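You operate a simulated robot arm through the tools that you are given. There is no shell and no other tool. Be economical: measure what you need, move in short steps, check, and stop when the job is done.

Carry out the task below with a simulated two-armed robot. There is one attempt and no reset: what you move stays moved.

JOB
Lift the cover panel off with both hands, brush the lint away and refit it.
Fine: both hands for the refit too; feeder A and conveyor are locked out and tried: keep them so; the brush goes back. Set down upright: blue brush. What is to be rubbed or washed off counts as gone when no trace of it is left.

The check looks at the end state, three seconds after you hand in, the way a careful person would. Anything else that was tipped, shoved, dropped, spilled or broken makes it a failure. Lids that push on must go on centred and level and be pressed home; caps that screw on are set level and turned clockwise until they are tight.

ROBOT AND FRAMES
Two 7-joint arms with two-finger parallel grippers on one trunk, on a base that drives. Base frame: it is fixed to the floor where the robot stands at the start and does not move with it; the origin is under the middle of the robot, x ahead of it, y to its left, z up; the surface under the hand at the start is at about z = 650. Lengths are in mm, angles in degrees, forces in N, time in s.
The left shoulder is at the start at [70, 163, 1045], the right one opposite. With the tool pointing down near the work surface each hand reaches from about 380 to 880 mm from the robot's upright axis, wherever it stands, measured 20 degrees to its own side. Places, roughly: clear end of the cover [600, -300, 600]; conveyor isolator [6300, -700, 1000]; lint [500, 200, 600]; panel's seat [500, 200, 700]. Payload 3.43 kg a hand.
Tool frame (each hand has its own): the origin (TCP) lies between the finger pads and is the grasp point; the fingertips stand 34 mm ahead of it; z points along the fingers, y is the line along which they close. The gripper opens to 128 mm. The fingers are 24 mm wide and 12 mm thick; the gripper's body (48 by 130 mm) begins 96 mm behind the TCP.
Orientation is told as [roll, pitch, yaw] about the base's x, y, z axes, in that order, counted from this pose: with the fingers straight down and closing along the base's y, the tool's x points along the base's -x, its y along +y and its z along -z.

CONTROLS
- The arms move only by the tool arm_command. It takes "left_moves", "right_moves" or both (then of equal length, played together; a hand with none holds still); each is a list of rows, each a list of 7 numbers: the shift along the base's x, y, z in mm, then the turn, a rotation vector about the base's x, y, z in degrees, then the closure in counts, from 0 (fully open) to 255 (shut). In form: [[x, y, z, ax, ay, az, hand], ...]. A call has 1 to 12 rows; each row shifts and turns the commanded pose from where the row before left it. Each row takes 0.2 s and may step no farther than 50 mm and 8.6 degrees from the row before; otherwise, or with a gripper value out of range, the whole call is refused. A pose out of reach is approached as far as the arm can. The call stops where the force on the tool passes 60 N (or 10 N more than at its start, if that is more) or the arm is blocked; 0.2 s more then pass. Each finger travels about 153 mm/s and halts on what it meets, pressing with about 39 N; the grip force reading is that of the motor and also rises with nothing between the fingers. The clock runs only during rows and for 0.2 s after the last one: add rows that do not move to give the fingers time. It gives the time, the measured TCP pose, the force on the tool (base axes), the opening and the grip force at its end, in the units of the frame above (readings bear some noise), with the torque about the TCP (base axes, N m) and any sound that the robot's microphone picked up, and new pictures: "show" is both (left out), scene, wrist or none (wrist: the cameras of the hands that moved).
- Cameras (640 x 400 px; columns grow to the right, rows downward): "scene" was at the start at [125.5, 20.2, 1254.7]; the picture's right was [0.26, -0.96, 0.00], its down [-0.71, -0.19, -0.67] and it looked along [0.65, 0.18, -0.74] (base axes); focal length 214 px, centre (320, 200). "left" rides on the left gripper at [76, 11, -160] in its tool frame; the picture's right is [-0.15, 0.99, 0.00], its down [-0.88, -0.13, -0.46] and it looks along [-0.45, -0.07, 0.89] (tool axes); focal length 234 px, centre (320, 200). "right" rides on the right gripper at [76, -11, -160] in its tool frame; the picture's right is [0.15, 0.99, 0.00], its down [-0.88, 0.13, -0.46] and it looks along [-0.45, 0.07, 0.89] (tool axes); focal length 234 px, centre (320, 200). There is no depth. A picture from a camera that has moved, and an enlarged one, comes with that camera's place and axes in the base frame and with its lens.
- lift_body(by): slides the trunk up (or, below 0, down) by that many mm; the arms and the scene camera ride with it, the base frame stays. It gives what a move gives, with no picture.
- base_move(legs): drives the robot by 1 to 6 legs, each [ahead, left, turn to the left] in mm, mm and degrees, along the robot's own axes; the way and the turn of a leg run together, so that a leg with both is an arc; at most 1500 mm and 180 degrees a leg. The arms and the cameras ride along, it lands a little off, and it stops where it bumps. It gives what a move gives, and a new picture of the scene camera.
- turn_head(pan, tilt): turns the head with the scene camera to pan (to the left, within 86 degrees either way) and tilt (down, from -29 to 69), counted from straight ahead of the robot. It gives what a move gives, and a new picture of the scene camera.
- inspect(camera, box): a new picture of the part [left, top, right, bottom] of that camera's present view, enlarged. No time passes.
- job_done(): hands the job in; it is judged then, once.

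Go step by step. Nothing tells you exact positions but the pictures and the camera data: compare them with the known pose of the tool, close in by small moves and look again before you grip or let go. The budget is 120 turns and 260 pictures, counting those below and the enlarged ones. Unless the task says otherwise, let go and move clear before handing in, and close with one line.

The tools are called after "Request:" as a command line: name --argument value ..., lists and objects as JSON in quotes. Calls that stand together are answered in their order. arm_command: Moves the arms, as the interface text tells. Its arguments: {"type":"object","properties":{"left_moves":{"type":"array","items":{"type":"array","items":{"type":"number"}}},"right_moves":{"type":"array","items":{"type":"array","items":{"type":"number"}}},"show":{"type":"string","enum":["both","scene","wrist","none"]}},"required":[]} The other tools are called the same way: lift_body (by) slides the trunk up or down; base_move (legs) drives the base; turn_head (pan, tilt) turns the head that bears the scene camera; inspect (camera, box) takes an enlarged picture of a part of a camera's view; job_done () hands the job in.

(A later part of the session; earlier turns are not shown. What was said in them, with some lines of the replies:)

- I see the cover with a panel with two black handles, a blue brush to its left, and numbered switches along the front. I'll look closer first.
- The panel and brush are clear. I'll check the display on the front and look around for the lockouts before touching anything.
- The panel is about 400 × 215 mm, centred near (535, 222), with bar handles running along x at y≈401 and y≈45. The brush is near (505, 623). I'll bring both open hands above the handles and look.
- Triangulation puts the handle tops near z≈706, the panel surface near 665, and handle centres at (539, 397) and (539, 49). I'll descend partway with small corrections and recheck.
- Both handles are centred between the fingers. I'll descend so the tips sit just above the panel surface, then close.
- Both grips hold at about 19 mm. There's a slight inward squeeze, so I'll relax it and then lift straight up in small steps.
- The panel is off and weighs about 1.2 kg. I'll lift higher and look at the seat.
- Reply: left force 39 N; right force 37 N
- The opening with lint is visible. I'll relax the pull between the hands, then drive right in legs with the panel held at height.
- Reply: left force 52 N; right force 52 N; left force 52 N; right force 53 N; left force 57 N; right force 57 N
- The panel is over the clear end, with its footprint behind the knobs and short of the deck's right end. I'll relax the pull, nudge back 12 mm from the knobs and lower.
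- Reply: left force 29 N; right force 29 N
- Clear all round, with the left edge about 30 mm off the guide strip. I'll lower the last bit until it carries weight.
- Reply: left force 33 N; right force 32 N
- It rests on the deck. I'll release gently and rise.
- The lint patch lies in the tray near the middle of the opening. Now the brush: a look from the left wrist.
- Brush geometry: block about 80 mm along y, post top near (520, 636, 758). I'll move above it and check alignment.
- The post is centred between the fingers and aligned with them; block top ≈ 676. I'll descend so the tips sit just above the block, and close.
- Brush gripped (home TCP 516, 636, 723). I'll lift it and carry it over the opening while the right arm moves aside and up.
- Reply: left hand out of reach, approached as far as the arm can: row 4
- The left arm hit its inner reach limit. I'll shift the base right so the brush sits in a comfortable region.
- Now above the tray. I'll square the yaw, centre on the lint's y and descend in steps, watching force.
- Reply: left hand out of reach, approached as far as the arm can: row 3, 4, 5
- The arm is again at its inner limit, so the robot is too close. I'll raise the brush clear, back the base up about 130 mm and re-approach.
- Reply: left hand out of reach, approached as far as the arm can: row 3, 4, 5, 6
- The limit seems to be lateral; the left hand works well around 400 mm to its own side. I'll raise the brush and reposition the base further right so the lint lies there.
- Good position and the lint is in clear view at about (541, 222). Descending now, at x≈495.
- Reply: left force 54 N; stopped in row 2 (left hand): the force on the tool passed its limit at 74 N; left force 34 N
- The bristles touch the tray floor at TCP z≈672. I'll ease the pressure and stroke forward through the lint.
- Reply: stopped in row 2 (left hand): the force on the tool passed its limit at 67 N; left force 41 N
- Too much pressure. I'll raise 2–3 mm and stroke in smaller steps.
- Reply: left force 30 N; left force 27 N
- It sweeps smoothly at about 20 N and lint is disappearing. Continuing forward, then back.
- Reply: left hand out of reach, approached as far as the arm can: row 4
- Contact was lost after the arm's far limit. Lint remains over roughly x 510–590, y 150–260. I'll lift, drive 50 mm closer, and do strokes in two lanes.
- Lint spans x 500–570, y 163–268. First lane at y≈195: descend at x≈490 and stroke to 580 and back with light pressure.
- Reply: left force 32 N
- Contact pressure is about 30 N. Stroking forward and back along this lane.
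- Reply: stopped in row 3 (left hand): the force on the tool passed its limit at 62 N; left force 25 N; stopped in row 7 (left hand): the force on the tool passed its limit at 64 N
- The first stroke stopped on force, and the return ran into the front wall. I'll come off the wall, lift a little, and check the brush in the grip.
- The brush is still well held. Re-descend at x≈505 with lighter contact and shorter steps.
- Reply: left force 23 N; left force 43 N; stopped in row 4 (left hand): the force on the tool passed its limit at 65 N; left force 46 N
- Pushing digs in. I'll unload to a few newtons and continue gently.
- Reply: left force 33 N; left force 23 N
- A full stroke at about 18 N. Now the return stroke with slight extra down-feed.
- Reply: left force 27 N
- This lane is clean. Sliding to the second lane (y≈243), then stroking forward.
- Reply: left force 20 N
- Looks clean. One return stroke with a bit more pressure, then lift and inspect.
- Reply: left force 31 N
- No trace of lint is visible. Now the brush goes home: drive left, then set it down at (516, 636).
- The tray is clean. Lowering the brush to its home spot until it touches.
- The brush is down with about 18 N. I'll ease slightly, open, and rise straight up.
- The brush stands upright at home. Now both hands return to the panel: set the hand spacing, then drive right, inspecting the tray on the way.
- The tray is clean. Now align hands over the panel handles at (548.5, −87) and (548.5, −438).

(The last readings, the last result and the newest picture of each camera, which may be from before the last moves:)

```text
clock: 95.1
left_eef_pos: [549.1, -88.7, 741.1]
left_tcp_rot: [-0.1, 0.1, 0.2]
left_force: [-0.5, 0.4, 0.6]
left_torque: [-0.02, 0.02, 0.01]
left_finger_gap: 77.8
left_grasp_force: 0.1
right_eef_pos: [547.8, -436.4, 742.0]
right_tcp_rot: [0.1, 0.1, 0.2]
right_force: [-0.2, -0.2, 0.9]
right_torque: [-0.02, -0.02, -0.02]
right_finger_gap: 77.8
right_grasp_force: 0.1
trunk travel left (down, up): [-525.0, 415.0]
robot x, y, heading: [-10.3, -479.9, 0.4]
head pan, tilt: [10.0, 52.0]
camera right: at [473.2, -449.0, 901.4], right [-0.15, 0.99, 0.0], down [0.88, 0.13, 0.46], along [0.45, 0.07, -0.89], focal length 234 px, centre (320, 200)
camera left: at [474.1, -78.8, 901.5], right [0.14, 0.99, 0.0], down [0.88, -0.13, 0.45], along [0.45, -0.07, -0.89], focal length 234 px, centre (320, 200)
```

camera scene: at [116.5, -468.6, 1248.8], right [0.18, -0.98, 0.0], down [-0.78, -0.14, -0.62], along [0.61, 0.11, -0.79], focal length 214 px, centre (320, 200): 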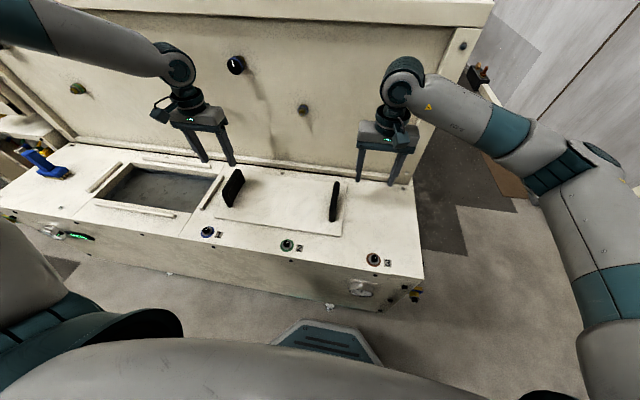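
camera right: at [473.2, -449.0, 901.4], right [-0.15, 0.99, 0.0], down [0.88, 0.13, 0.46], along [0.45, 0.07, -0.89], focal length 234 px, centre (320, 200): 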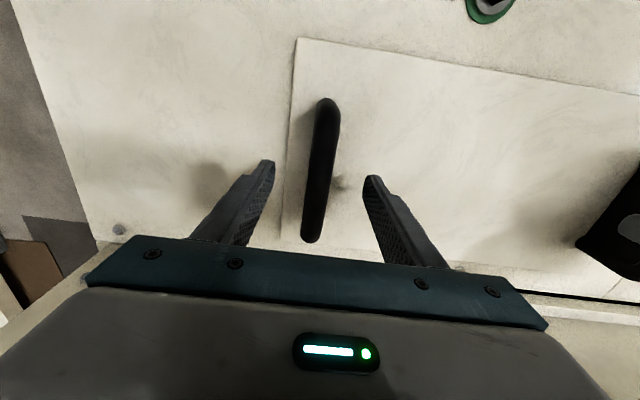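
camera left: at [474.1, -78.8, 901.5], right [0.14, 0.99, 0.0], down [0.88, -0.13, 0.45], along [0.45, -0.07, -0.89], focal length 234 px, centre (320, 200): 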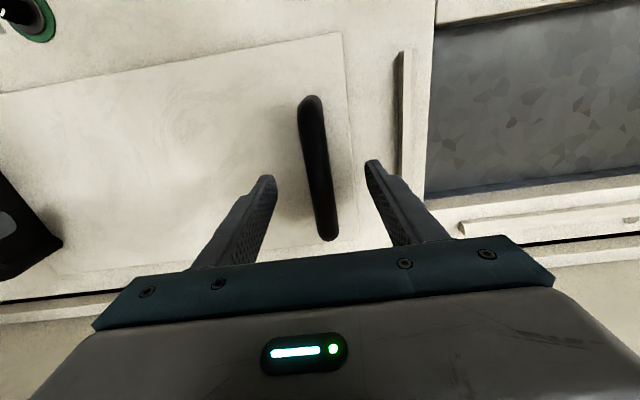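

Centred. Small correction outwards, descend and grip.

Request:
arm_command --left_moves '[[0, 1, -17, 0, 0, 0, 100], [0, 0.5, -17, 0, 0, 0, 100], [0, 0, 0, 0, 0, 0, 170], [0, 0, 0, 0, 0, 0, 255], [0, 0, 0, 0, 0, 0, 255], [0, 0, 0, 0, 0, 0, 255]]' --right_moves '[[0.5, -1, -17, 0, 0, 0, 100], [0, -0.5, -18, 0, 0, 0, 100], [0, 0, 0, 0, 0, 0, 170], [0, 0, 0, 0, 0, 0, 255], [0, 0, 0, 0, 0, 0, 255], [0, 0, 0, 0, 0, 0, 255]]' --show "none"

```text
clock: 96.5
left_eef_pos: [549.5, -87.6, 705.7]
left_tcp_rot: [-0.1, 0.1, 0.1]
left_force: [0.0, -20.9, -0.4]
left_torque: [0.33, 0.02, 0.21]
left_finger_gap: 19.4
left_grasp_force: 39.4
right_eef_pos: [548.4, -438.5, 706.9]
right_tcp_rot: [0.2, 0.0, 0.4]
right_force: [-0.8, 22.0, 0.4]
right_torque: [-0.36, -0.45, -0.1]
right_finger_gap: 19.5
right_grasp_force: 39.0
trunk travel left (down, up): [-525.0, 415.0]
robot x, y, heading: [-9.2, -479.9, 0.1]
head pan, tilt: [10.0, 52.0]
```

Request:
arm_command --left_moves '[[0, -0.8, 0, 0, 0, 0, 255], [0, 0, 5, 0, 0, 0, 255], [0, 0, 15, 0, 0, 0, 255], [0, 0, 20, 0, 0, 0, 255], [0, 0, 25, 0, 0, 0, 255], [0, 0, 20, 0, 0, 0, 255], [0, 0, 0, 0, 0, 0, 255]]' --right_moves '[[0, 0.8, 0, 0, 0, 0, 255], [0, 0, 5, 0, 0, 0, 255], [0, 0, 15, 0, 0, 0, 255], [0, 0, 20, 0, 0, 0, 255], [0, 0, 25, 0, 0, 0, 255], [0, 0, 20, 0, 0, 0, 255], [0, 0, 0, 0, 0, 0, 255]]' --show "scene"

```text
clock: 98.1
left_eef_pos: [549.8, -87.1, 791.7]
left_tcp_rot: [-0.2, 0.1, 0.1]
left_force: [2.3, -37.7, -5.5]
left_torque: [0.5, 0.0, 0.55]
left_finger_gap: 19.7
left_grasp_force: 39.1
right_eef_pos: [549.8, -436.2, 791.4]
right_tcp_rot: [0.3, 0.1, 0.3]
right_force: [-2.9, 37.6, -6.1]
right_torque: [-0.68, 0.07, 0.24]
right_finger_gap: 19.7
right_grasp_force: 38.8
trunk travel left (down, up): [-525.0, 415.0]
robot x, y, heading: [-6.1, -484.6, 0.3]
head pan, tilt: [10.0, 52.0]
camera scene: at [117.9, -467.4, 1248.6], right [0.18, -0.98, 0.0], down [-0.78, -0.14, -0.61], along [0.6, 0.11, -0.79], focal length 214 px, centre (320, 200)
```

scene: 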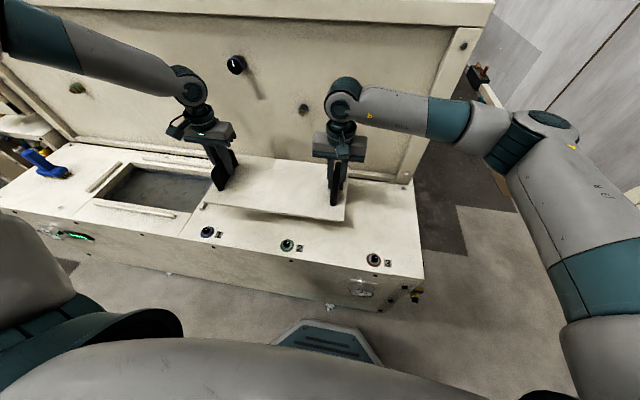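

Lifted cleanly. I'll relax the pull and drive left back to the seat in two legs.

Request:
arm_command --left_moves '[[0, -1.3, 0, 0, 0, 0, 255], [0, 0, 20, 0, 0, 0, 255], [0, 0, 0, 0, 0, 0, 255]]' --right_moves '[[0, 1.3, 0, 0, 0, 0, 255], [0, 0, 20, 0, 0, 0, 255], [0, 0, 0, 0, 0, 0, 255]]' --show "none"

Request:
base_move --legs '[[0, 245, 0]]'

```text
clock: 98.9
left_eef_pos: [550.0, -86.2, 810.2]
left_tcp_rot: [-0.1, 0.2, 0.2]
left_force: [2.3, -25.5, -7.3]
left_torque: [0.46, -0.32, 0.51]
left_finger_gap: 19.6
left_grasp_force: 39.3
right_eef_pos: [550.5, -436.9, 809.6]
right_tcp_rot: [0.2, 0.2, 0.3]
right_force: [-1.5, 27.4, -6.3]
right_torque: [-0.25, 0.4, 0.41]
right_finger_gap: 19.6
right_grasp_force: 39.1
trunk travel left (down, up): [-525.0, 415.0]
robot x, y, heading: [-6.3, -477.9, 0.2]
head pan, tilt: [10.0, 52.0]
```

```text
clock: 100.7
left_eef_pos: [550.6, 154.2, 810.3]
left_tcp_rot: [0.0, 0.2, 0.0]
left_force: [1.8, -19.4, -4.8]
left_torque: [0.28, 0.15, 0.4]
left_finger_gap: 19.5
left_grasp_force: 39.0
right_eef_pos: [549.5, -195.0, 811.2]
right_tcp_rot: [0.0, 0.2, 0.2]
right_force: [-2.1, 19.8, -6.2]
right_torque: [-0.4, -0.16, 0.25]
right_finger_gap: 19.7
right_grasp_force: 39.0
trunk travel left (down, up): [-525.0, 415.0]
robot x, y, heading: [-3.8, -238.2, -0.2]
head pan, tilt: [10.0, 52.0]
camera scene: at [116.9, -223.9, 1248.7], right [0.18, -0.98, 0.0], down [-0.78, -0.14, -0.61], along [0.61, 0.11, -0.79], focal length 214 px, centre (320, 200)
```

scene: 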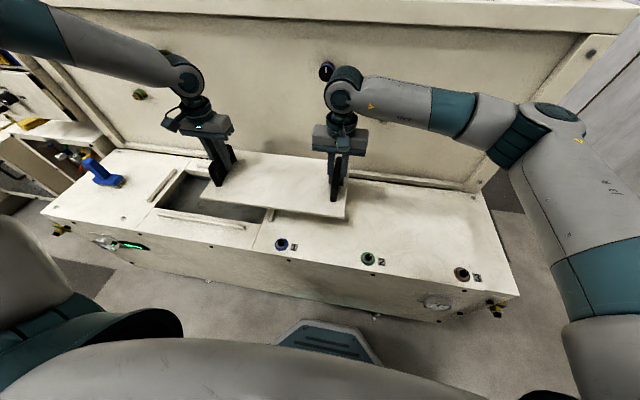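

Request:
base_move --legs '[[0, 243, 0]]'

```text
clock: 102.5
left_eef_pos: [550.0, 396.1, 811.5]
left_tcp_rot: [-0.1, 0.1, 0.0]
left_force: [2.0, -2.1, -5.9]
left_torque: [-0.01, -0.11, 0.45]
left_finger_gap: 19.5
left_grasp_force: 39.2
right_eef_pos: [549.3, 47.2, 810.4]
right_tcp_rot: [0.0, 0.1, 0.0]
right_force: [-1.7, 1.8, -5.1]
right_torque: [-0.12, 0.08, 0.29]
right_finger_gap: 19.3
right_grasp_force: 39.0
trunk travel left (down, up): [-525.0, 415.0]
robot x, y, heading: [-9.1, 3.2, -0.2]
head pan, tilt: [10.0, 52.0]
camera scene: at [116.6, 18.6, 1248.6], right [0.17, -0.98, 0.0], down [-0.78, -0.14, -0.61], along [0.61, 0.11, -0.79], focal length 214 px, centre (320, 200)
```

scene: 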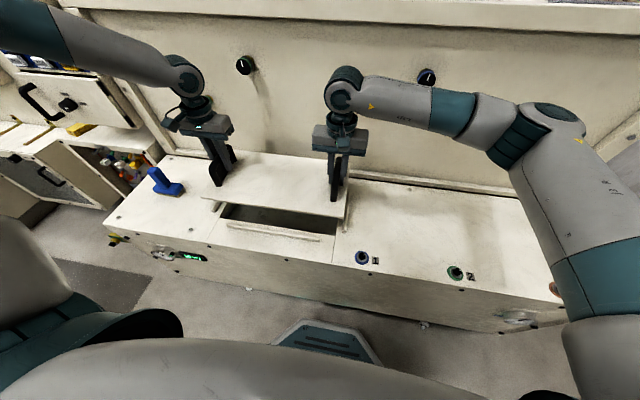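

Nearly over the seat. Shift −10.5 mm in x and +1.5 in y to match the original grip poses, then lower to just above the seat and look.

Request:
arm_command --left_moves '[[-5, 0.7, 0, 0, 0, 0, 255], [-5, 0.8, 0, 0, 0, 0, 255], [0, 0, -25, 0, 0, 0, 255], [0, 0, -25, 0, 0, 0, 255], [0, 0, -20, 0, 0, 0, 255], [0, 0, -12, 0, 0, 0, 255], [0, 0, 0, 0, 0, 0, 255]]' --right_moves '[[-5, 0.7, 0, 0, 0, 0, 255], [-6, 0.8, 0, 0, 0, 0, 255], [0, 0, -25, 0, 0, 0, 255], [0, 0, -25, 0, 0, 0, 255], [0, 0, -20, 0, 0, 0, 255], [0, 0, -12, 0, 0, 0, 255], [0, 0, 0, 0, 0, 0, 255]]'

Request:
inspect --camera "scene" --box '[190, 150, 370, 260]'

```text
clock: 104.1
left_eef_pos: [540.4, 398.6, 729.0]
left_tcp_rot: [-0.1, 0.0, 0.0]
left_force: [1.6, 0.4, -5.2]
left_torque: [0.01, 0.12, 0.35]
left_finger_gap: 19.9
left_grasp_force: 39.1
right_eef_pos: [537.8, 47.7, 728.5]
right_tcp_rot: [0.0, 0.1, 0.1]
right_force: [-1.5, 0.0, -5.4]
right_torque: [0.02, -0.1, 0.29]
right_finger_gap: 19.6
right_grasp_force: 39.4
trunk travel left (down, up): [-525.0, 415.0]
robot x, y, heading: [-8.7, 2.4, 0.0]
head pan, tilt: [10.0, 52.0]
camera scene: at [116.5, 17.9, 1248.7], right [0.17, -0.98, 0.0], down [-0.78, -0.14, -0.61], along [0.61, 0.11, -0.79], focal length 214 px, centre (320, 200)
camera right: at [464.0, 36.3, 887.9], right [-0.15, 0.99, 0.0], down [0.88, 0.13, 0.45], along [0.45, 0.07, -0.89], focal length 234 px, centre (320, 200)
camera left: at [465.3, 408.3, 889.5], right [0.15, 0.99, 0.0], down [0.88, -0.13, 0.45], along [0.45, -0.07, -0.89], focal length 234 px, centre (320, 200)
```

scene: 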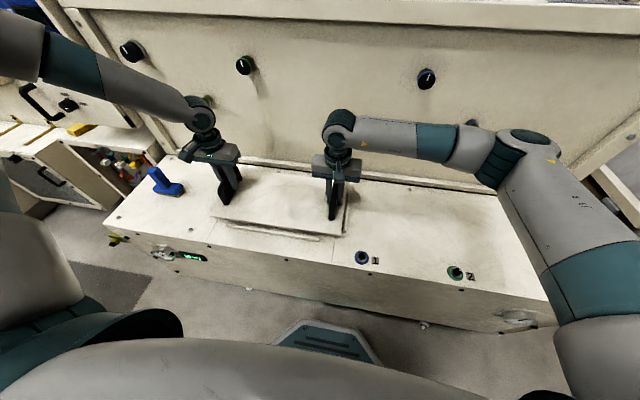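
right: 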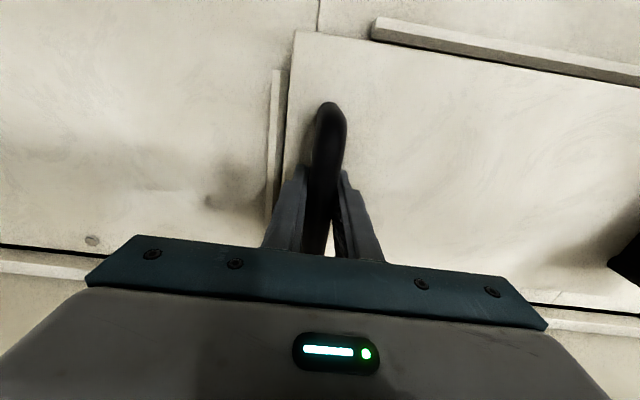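
left: 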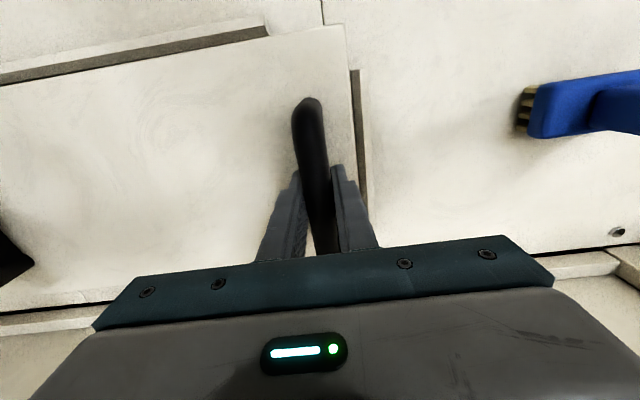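

```text
3.56 times, centred on (280, 205) of scene
camera zoom: at [116.5, 17.9, 1248.7], right [0.17, -0.98, 0.0], down [-0.78, -0.14, -0.61], along [0.61, 0.11, -0.79], focal length 763 px, centre (462, 182)
```

zoom: 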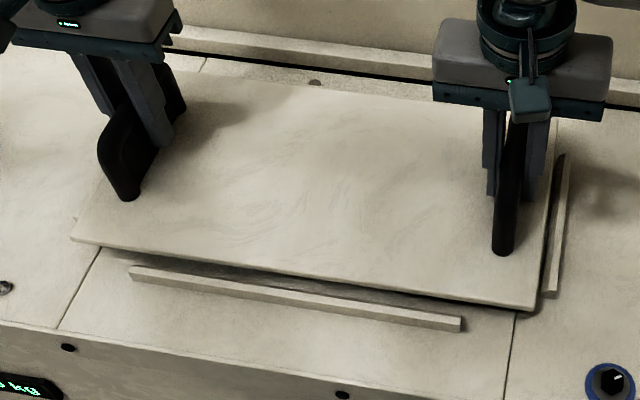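

Everything lines up with the first grip pictures. Lowering the last 22 mm gently.

Request:
arm_command --left_moves '[[0, 0, -8, 0, 0, 0, 255], [0, 0, -6, 0, 0, 0, 255], [0, 0, -4, 0, 0, 0, 255], [0, 0, -3, 0, 0, 0, 255], [0, 0, -1.5, 0, 0, 0, 255], [0, 0, 0, 0, 0, 0, 255]]' --right_moves '[[0, 0, -8, 0, 0, 0, 255], [0, 0, -6, 0, 0, 0, 255], [0, 0, -4, 0, 0, 0, 255], [0, 0, -3, 0, 0, 0, 255], [0, 0, -1, 0, 0, 0, 255], [0, 0, 0, 0, 0, 0, 255]]'

Request:
inspect --camera "scene" --box '[190, 150, 370, 260]'

```text
clock: 105.5
left_eef_pos: [538.0, 398.7, 707.1]
left_tcp_rot: [-0.1, 0.1, 0.0]
left_force: [1.6, 9.9, -1.3]
left_torque: [-0.21, -0.09, 0.47]
left_finger_gap: 19.4
left_grasp_force: 38.2
right_eef_pos: [538.0, 47.9, 707.0]
right_tcp_rot: [0.0, 0.0, 0.2]
right_force: [-1.8, -10.4, -7.0]
right_torque: [0.08, -0.37, 0.34]
right_finger_gap: 19.9
right_grasp_force: 39.3
trunk travel left (down, up): [-525.0, 415.0]
robot x, y, heading: [-2.8, 7.4, -0.1]
head pan, tilt: [10.0, 52.0]
camera scene: at [116.2, 17.8, 1248.8], right [0.17, -0.98, 0.0], down [-0.78, -0.14, -0.61], along [0.61, 0.11, -0.79], focal length 214 px, centre (320, 200)
camera right: at [463.7, 37.0, 866.1], right [-0.15, 0.99, 0.0], down [0.88, 0.13, 0.45], along [0.45, 0.07, -0.89], focal length 234 px, centre (320, 200)
camera left: at [464.2, 408.7, 867.2], right [0.15, 0.99, 0.0], down [0.88, -0.13, 0.45], along [0.45, -0.07, -0.89], focal length 234 px, centre (320, 200)
```

scene: 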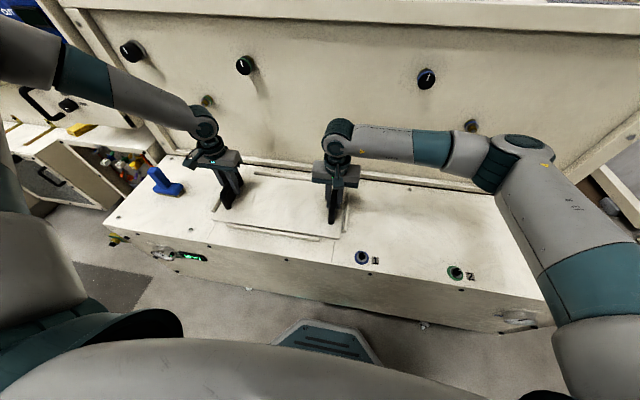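
right: 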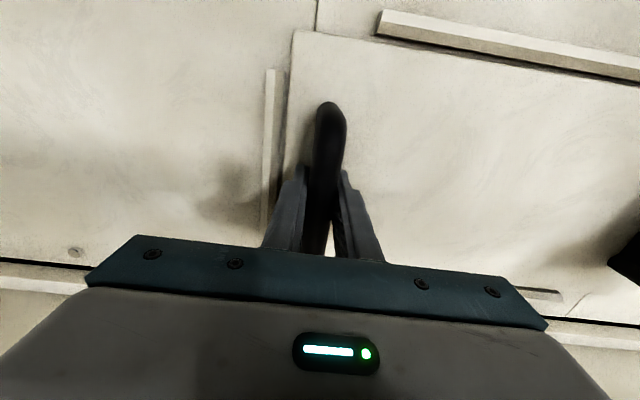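
left: 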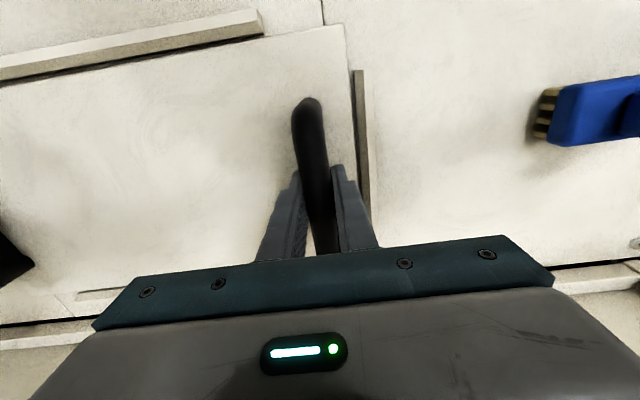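

```text
3.56 times, centred on (280, 205) of scene
camera zoom: at [116.2, 17.8, 1248.8], right [0.17, -0.98, 0.0], down [-0.78, -0.14, -0.61], along [0.61, 0.11, -0.79], focal length 763 px, centre (462, 182)
```

zoom: 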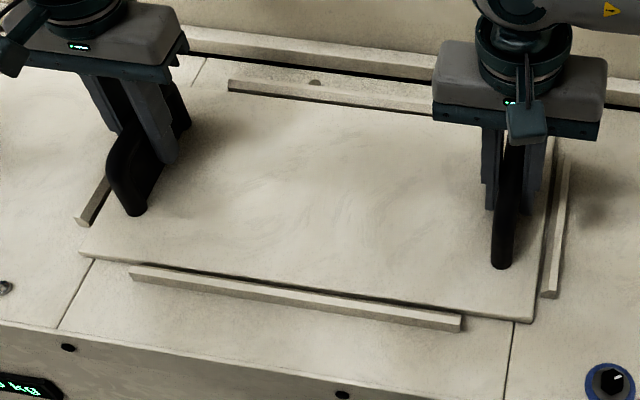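

It matches the original wrist view. I'll press gently down both sides to confirm it is fully seated.

Request:
arm_command --left_moves '[[0, 0.4, -1, 0, 0, 0, 255], [0, 0, -0.7, 0, 0, 0, 255], [0, 0, 0, 0, 0, 0, 255]]' --right_moves '[[0, -0.4, -1, 0, 0, 0, 255], [0, 0, -1.2, 0, 0, 0, 255], [0, 0, 0, 0, 0, 0, 255]]' --show "none"

```text
clock: 106.3
left_eef_pos: [539.2, 399.3, 707.1]
left_tcp_rot: [0.0, 0.0, 0.0]
left_force: [2.7, 6.5, 10.6]
left_torque: [-0.15, 1.2, 0.41]
left_finger_gap: 19.4
left_grasp_force: 38.9
right_eef_pos: [537.3, 47.7, 706.2]
right_tcp_rot: [0.3, 0.0, 0.1]
right_force: [3.4, -2.7, 9.3]
right_torque: [0.02, 1.2, 0.2]
right_finger_gap: 19.8
right_grasp_force: 38.6
trunk travel left (down, up): [-525.0, 415.0]
robot x, y, heading: [-3.8, 8.0, 0.1]
head pan, tilt: [10.0, 52.0]
```

Seated firmly at z≈707 on both sides, as before. Release and rise clear.

Request:
arm_command --left_moves '[[0, 0, 0.5, 0, 0, 0, 255], [0, 0, 0, 0, 0, 0, 190], [0, 0, 0, 0, 0, 0, 140], [0, 0, 0, 0, 0, 0, 110], [0, 0, 15, 0, 0, 0, 110], [0, 0, 40, 0, 0, 0, 110], [0, 0, 45, 0, 0, 0, 110], [0, 0, 45, 0, 0, 0, 110], [0, 0, 45, 0, 0, 0, 110], [0, 0, 0, 0, 0, 0, 110]]' --right_moves '[[0, 0, 0.5, 0, 0, 0, 255], [0, 0, 0, 0, 0, 0, 190], [0, 0, 0, 0, 0, 0, 140], [0, 0, 0, 0, 0, 0, 110], [0, 0, 15, 0, 0, 0, 110], [0, 0, 40, 0, 0, 0, 110], [0, 0, 45, 0, 0, 0, 110], [0, 0, 45, 0, 0, 0, 110], [0, 0, 45, 0, 0, 0, 110], [0, 0, 0, 0, 0, 0, 110]]'

Request:
inspect --camera "scene" --box '[130, 150, 370, 270]'

Request:
inspect --camera "left" --box '[0, 0, 480, 260]'

```text
clock: 108.5
left_eef_pos: [539.6, 398.5, 896.6]
left_tcp_rot: [-0.1, 0.2, 0.0]
left_force: [0.3, -0.2, 0.6]
left_torque: [-0.01, 0.02, 0.0]
left_finger_gap: 72.8
left_grasp_force: 0.2
right_eef_pos: [538.9, 48.0, 896.9]
right_tcp_rot: [0.0, 0.1, 0.1]
right_force: [0.6, 0.1, 0.7]
right_torque: [-0.01, 0.0, -0.02]
right_finger_gap: 72.4
right_grasp_force: 0.1
trunk travel left (down, up): [-525.0, 415.0]
robot x, y, heading: [-9.6, 4.6, -0.0]
head pan, tilt: [10.0, 52.0]
camera scene: at [116.7, 17.8, 1248.6], right [0.17, -0.98, 0.0], down [-0.78, -0.14, -0.61], along [0.61, 0.11, -0.79], focal length 214 px, centre (320, 200)
camera right: at [463.8, 36.6, 1056.2], right [-0.15, 0.99, 0.0], down [0.88, 0.13, 0.45], along [0.45, 0.07, -0.89], focal length 234 px, centre (320, 200)
camera left: at [465.2, 409.2, 1056.9], right [0.15, 0.99, 0.0], down [0.88, -0.13, 0.45], along [0.45, -0.07, -0.89], focal length 234 px, centre (320, 200)
```

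scene: 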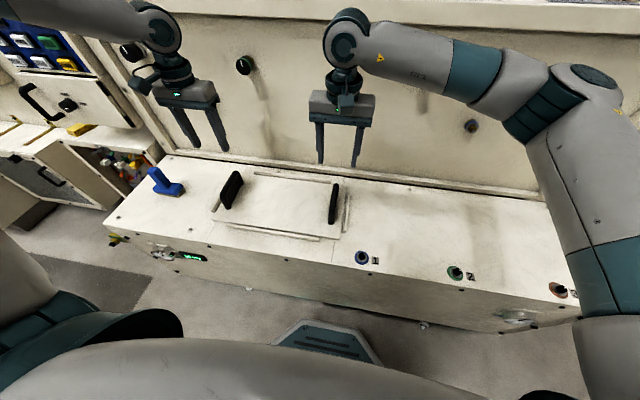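
right: 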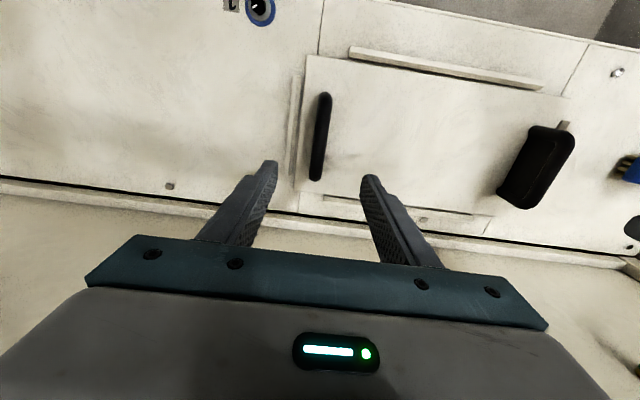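
left: 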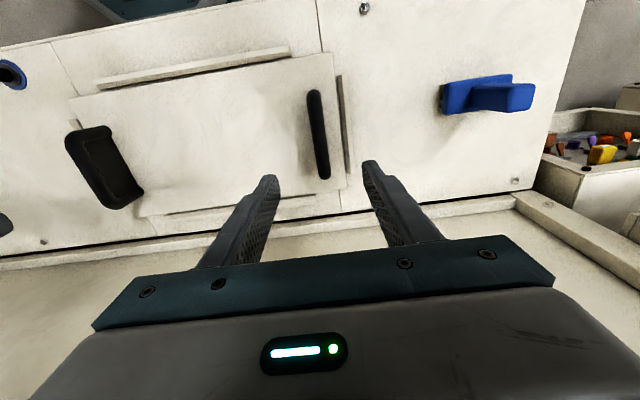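

```text
2.67 times, centred on (250, 210) of scene
camera zoom: at [116.7, 17.8, 1248.6], right [0.17, -0.98, 0.0], down [-0.78, -0.14, -0.61], along [0.61, 0.11, -0.79], focal length 572 px, centre (507, 173)
```

zoom: 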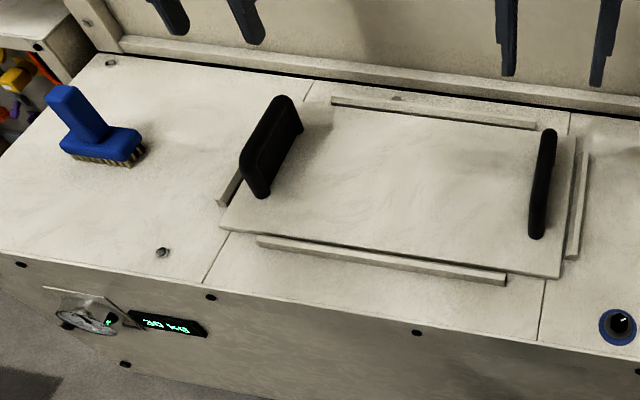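

```text
1.33 times, centred on (240, 130) of left
camera zoom: at [465.2, 409.2, 1056.9], right [0.15, 0.99, 0.0], down [0.88, -0.13, 0.45], along [0.45, -0.07, -0.89], focal length 312 px, centre (427, 293)
```

zoom: 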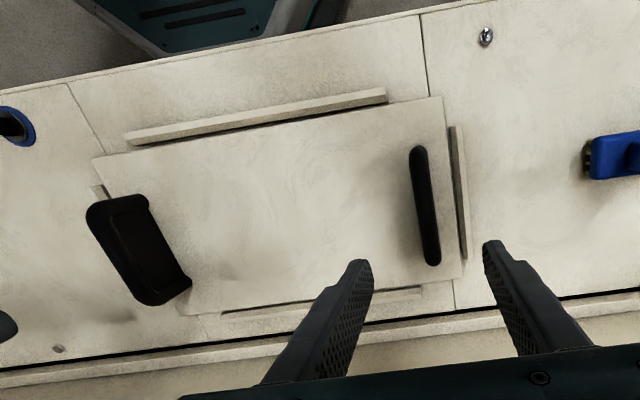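

The panel is back between its guide strips just as before, the brush stands upright at its place, the tray is clean and the switches are untouched. Handing in.

Request:
job_done

```text
The job is handed in.
```

I lifted the cover panel off with both hands, brushed the lint away until no trace showed, and refitted the panel with both hands. The blue brush stands upright at its old place, and I did not touch the lockouts on feeder A and the conveyor.
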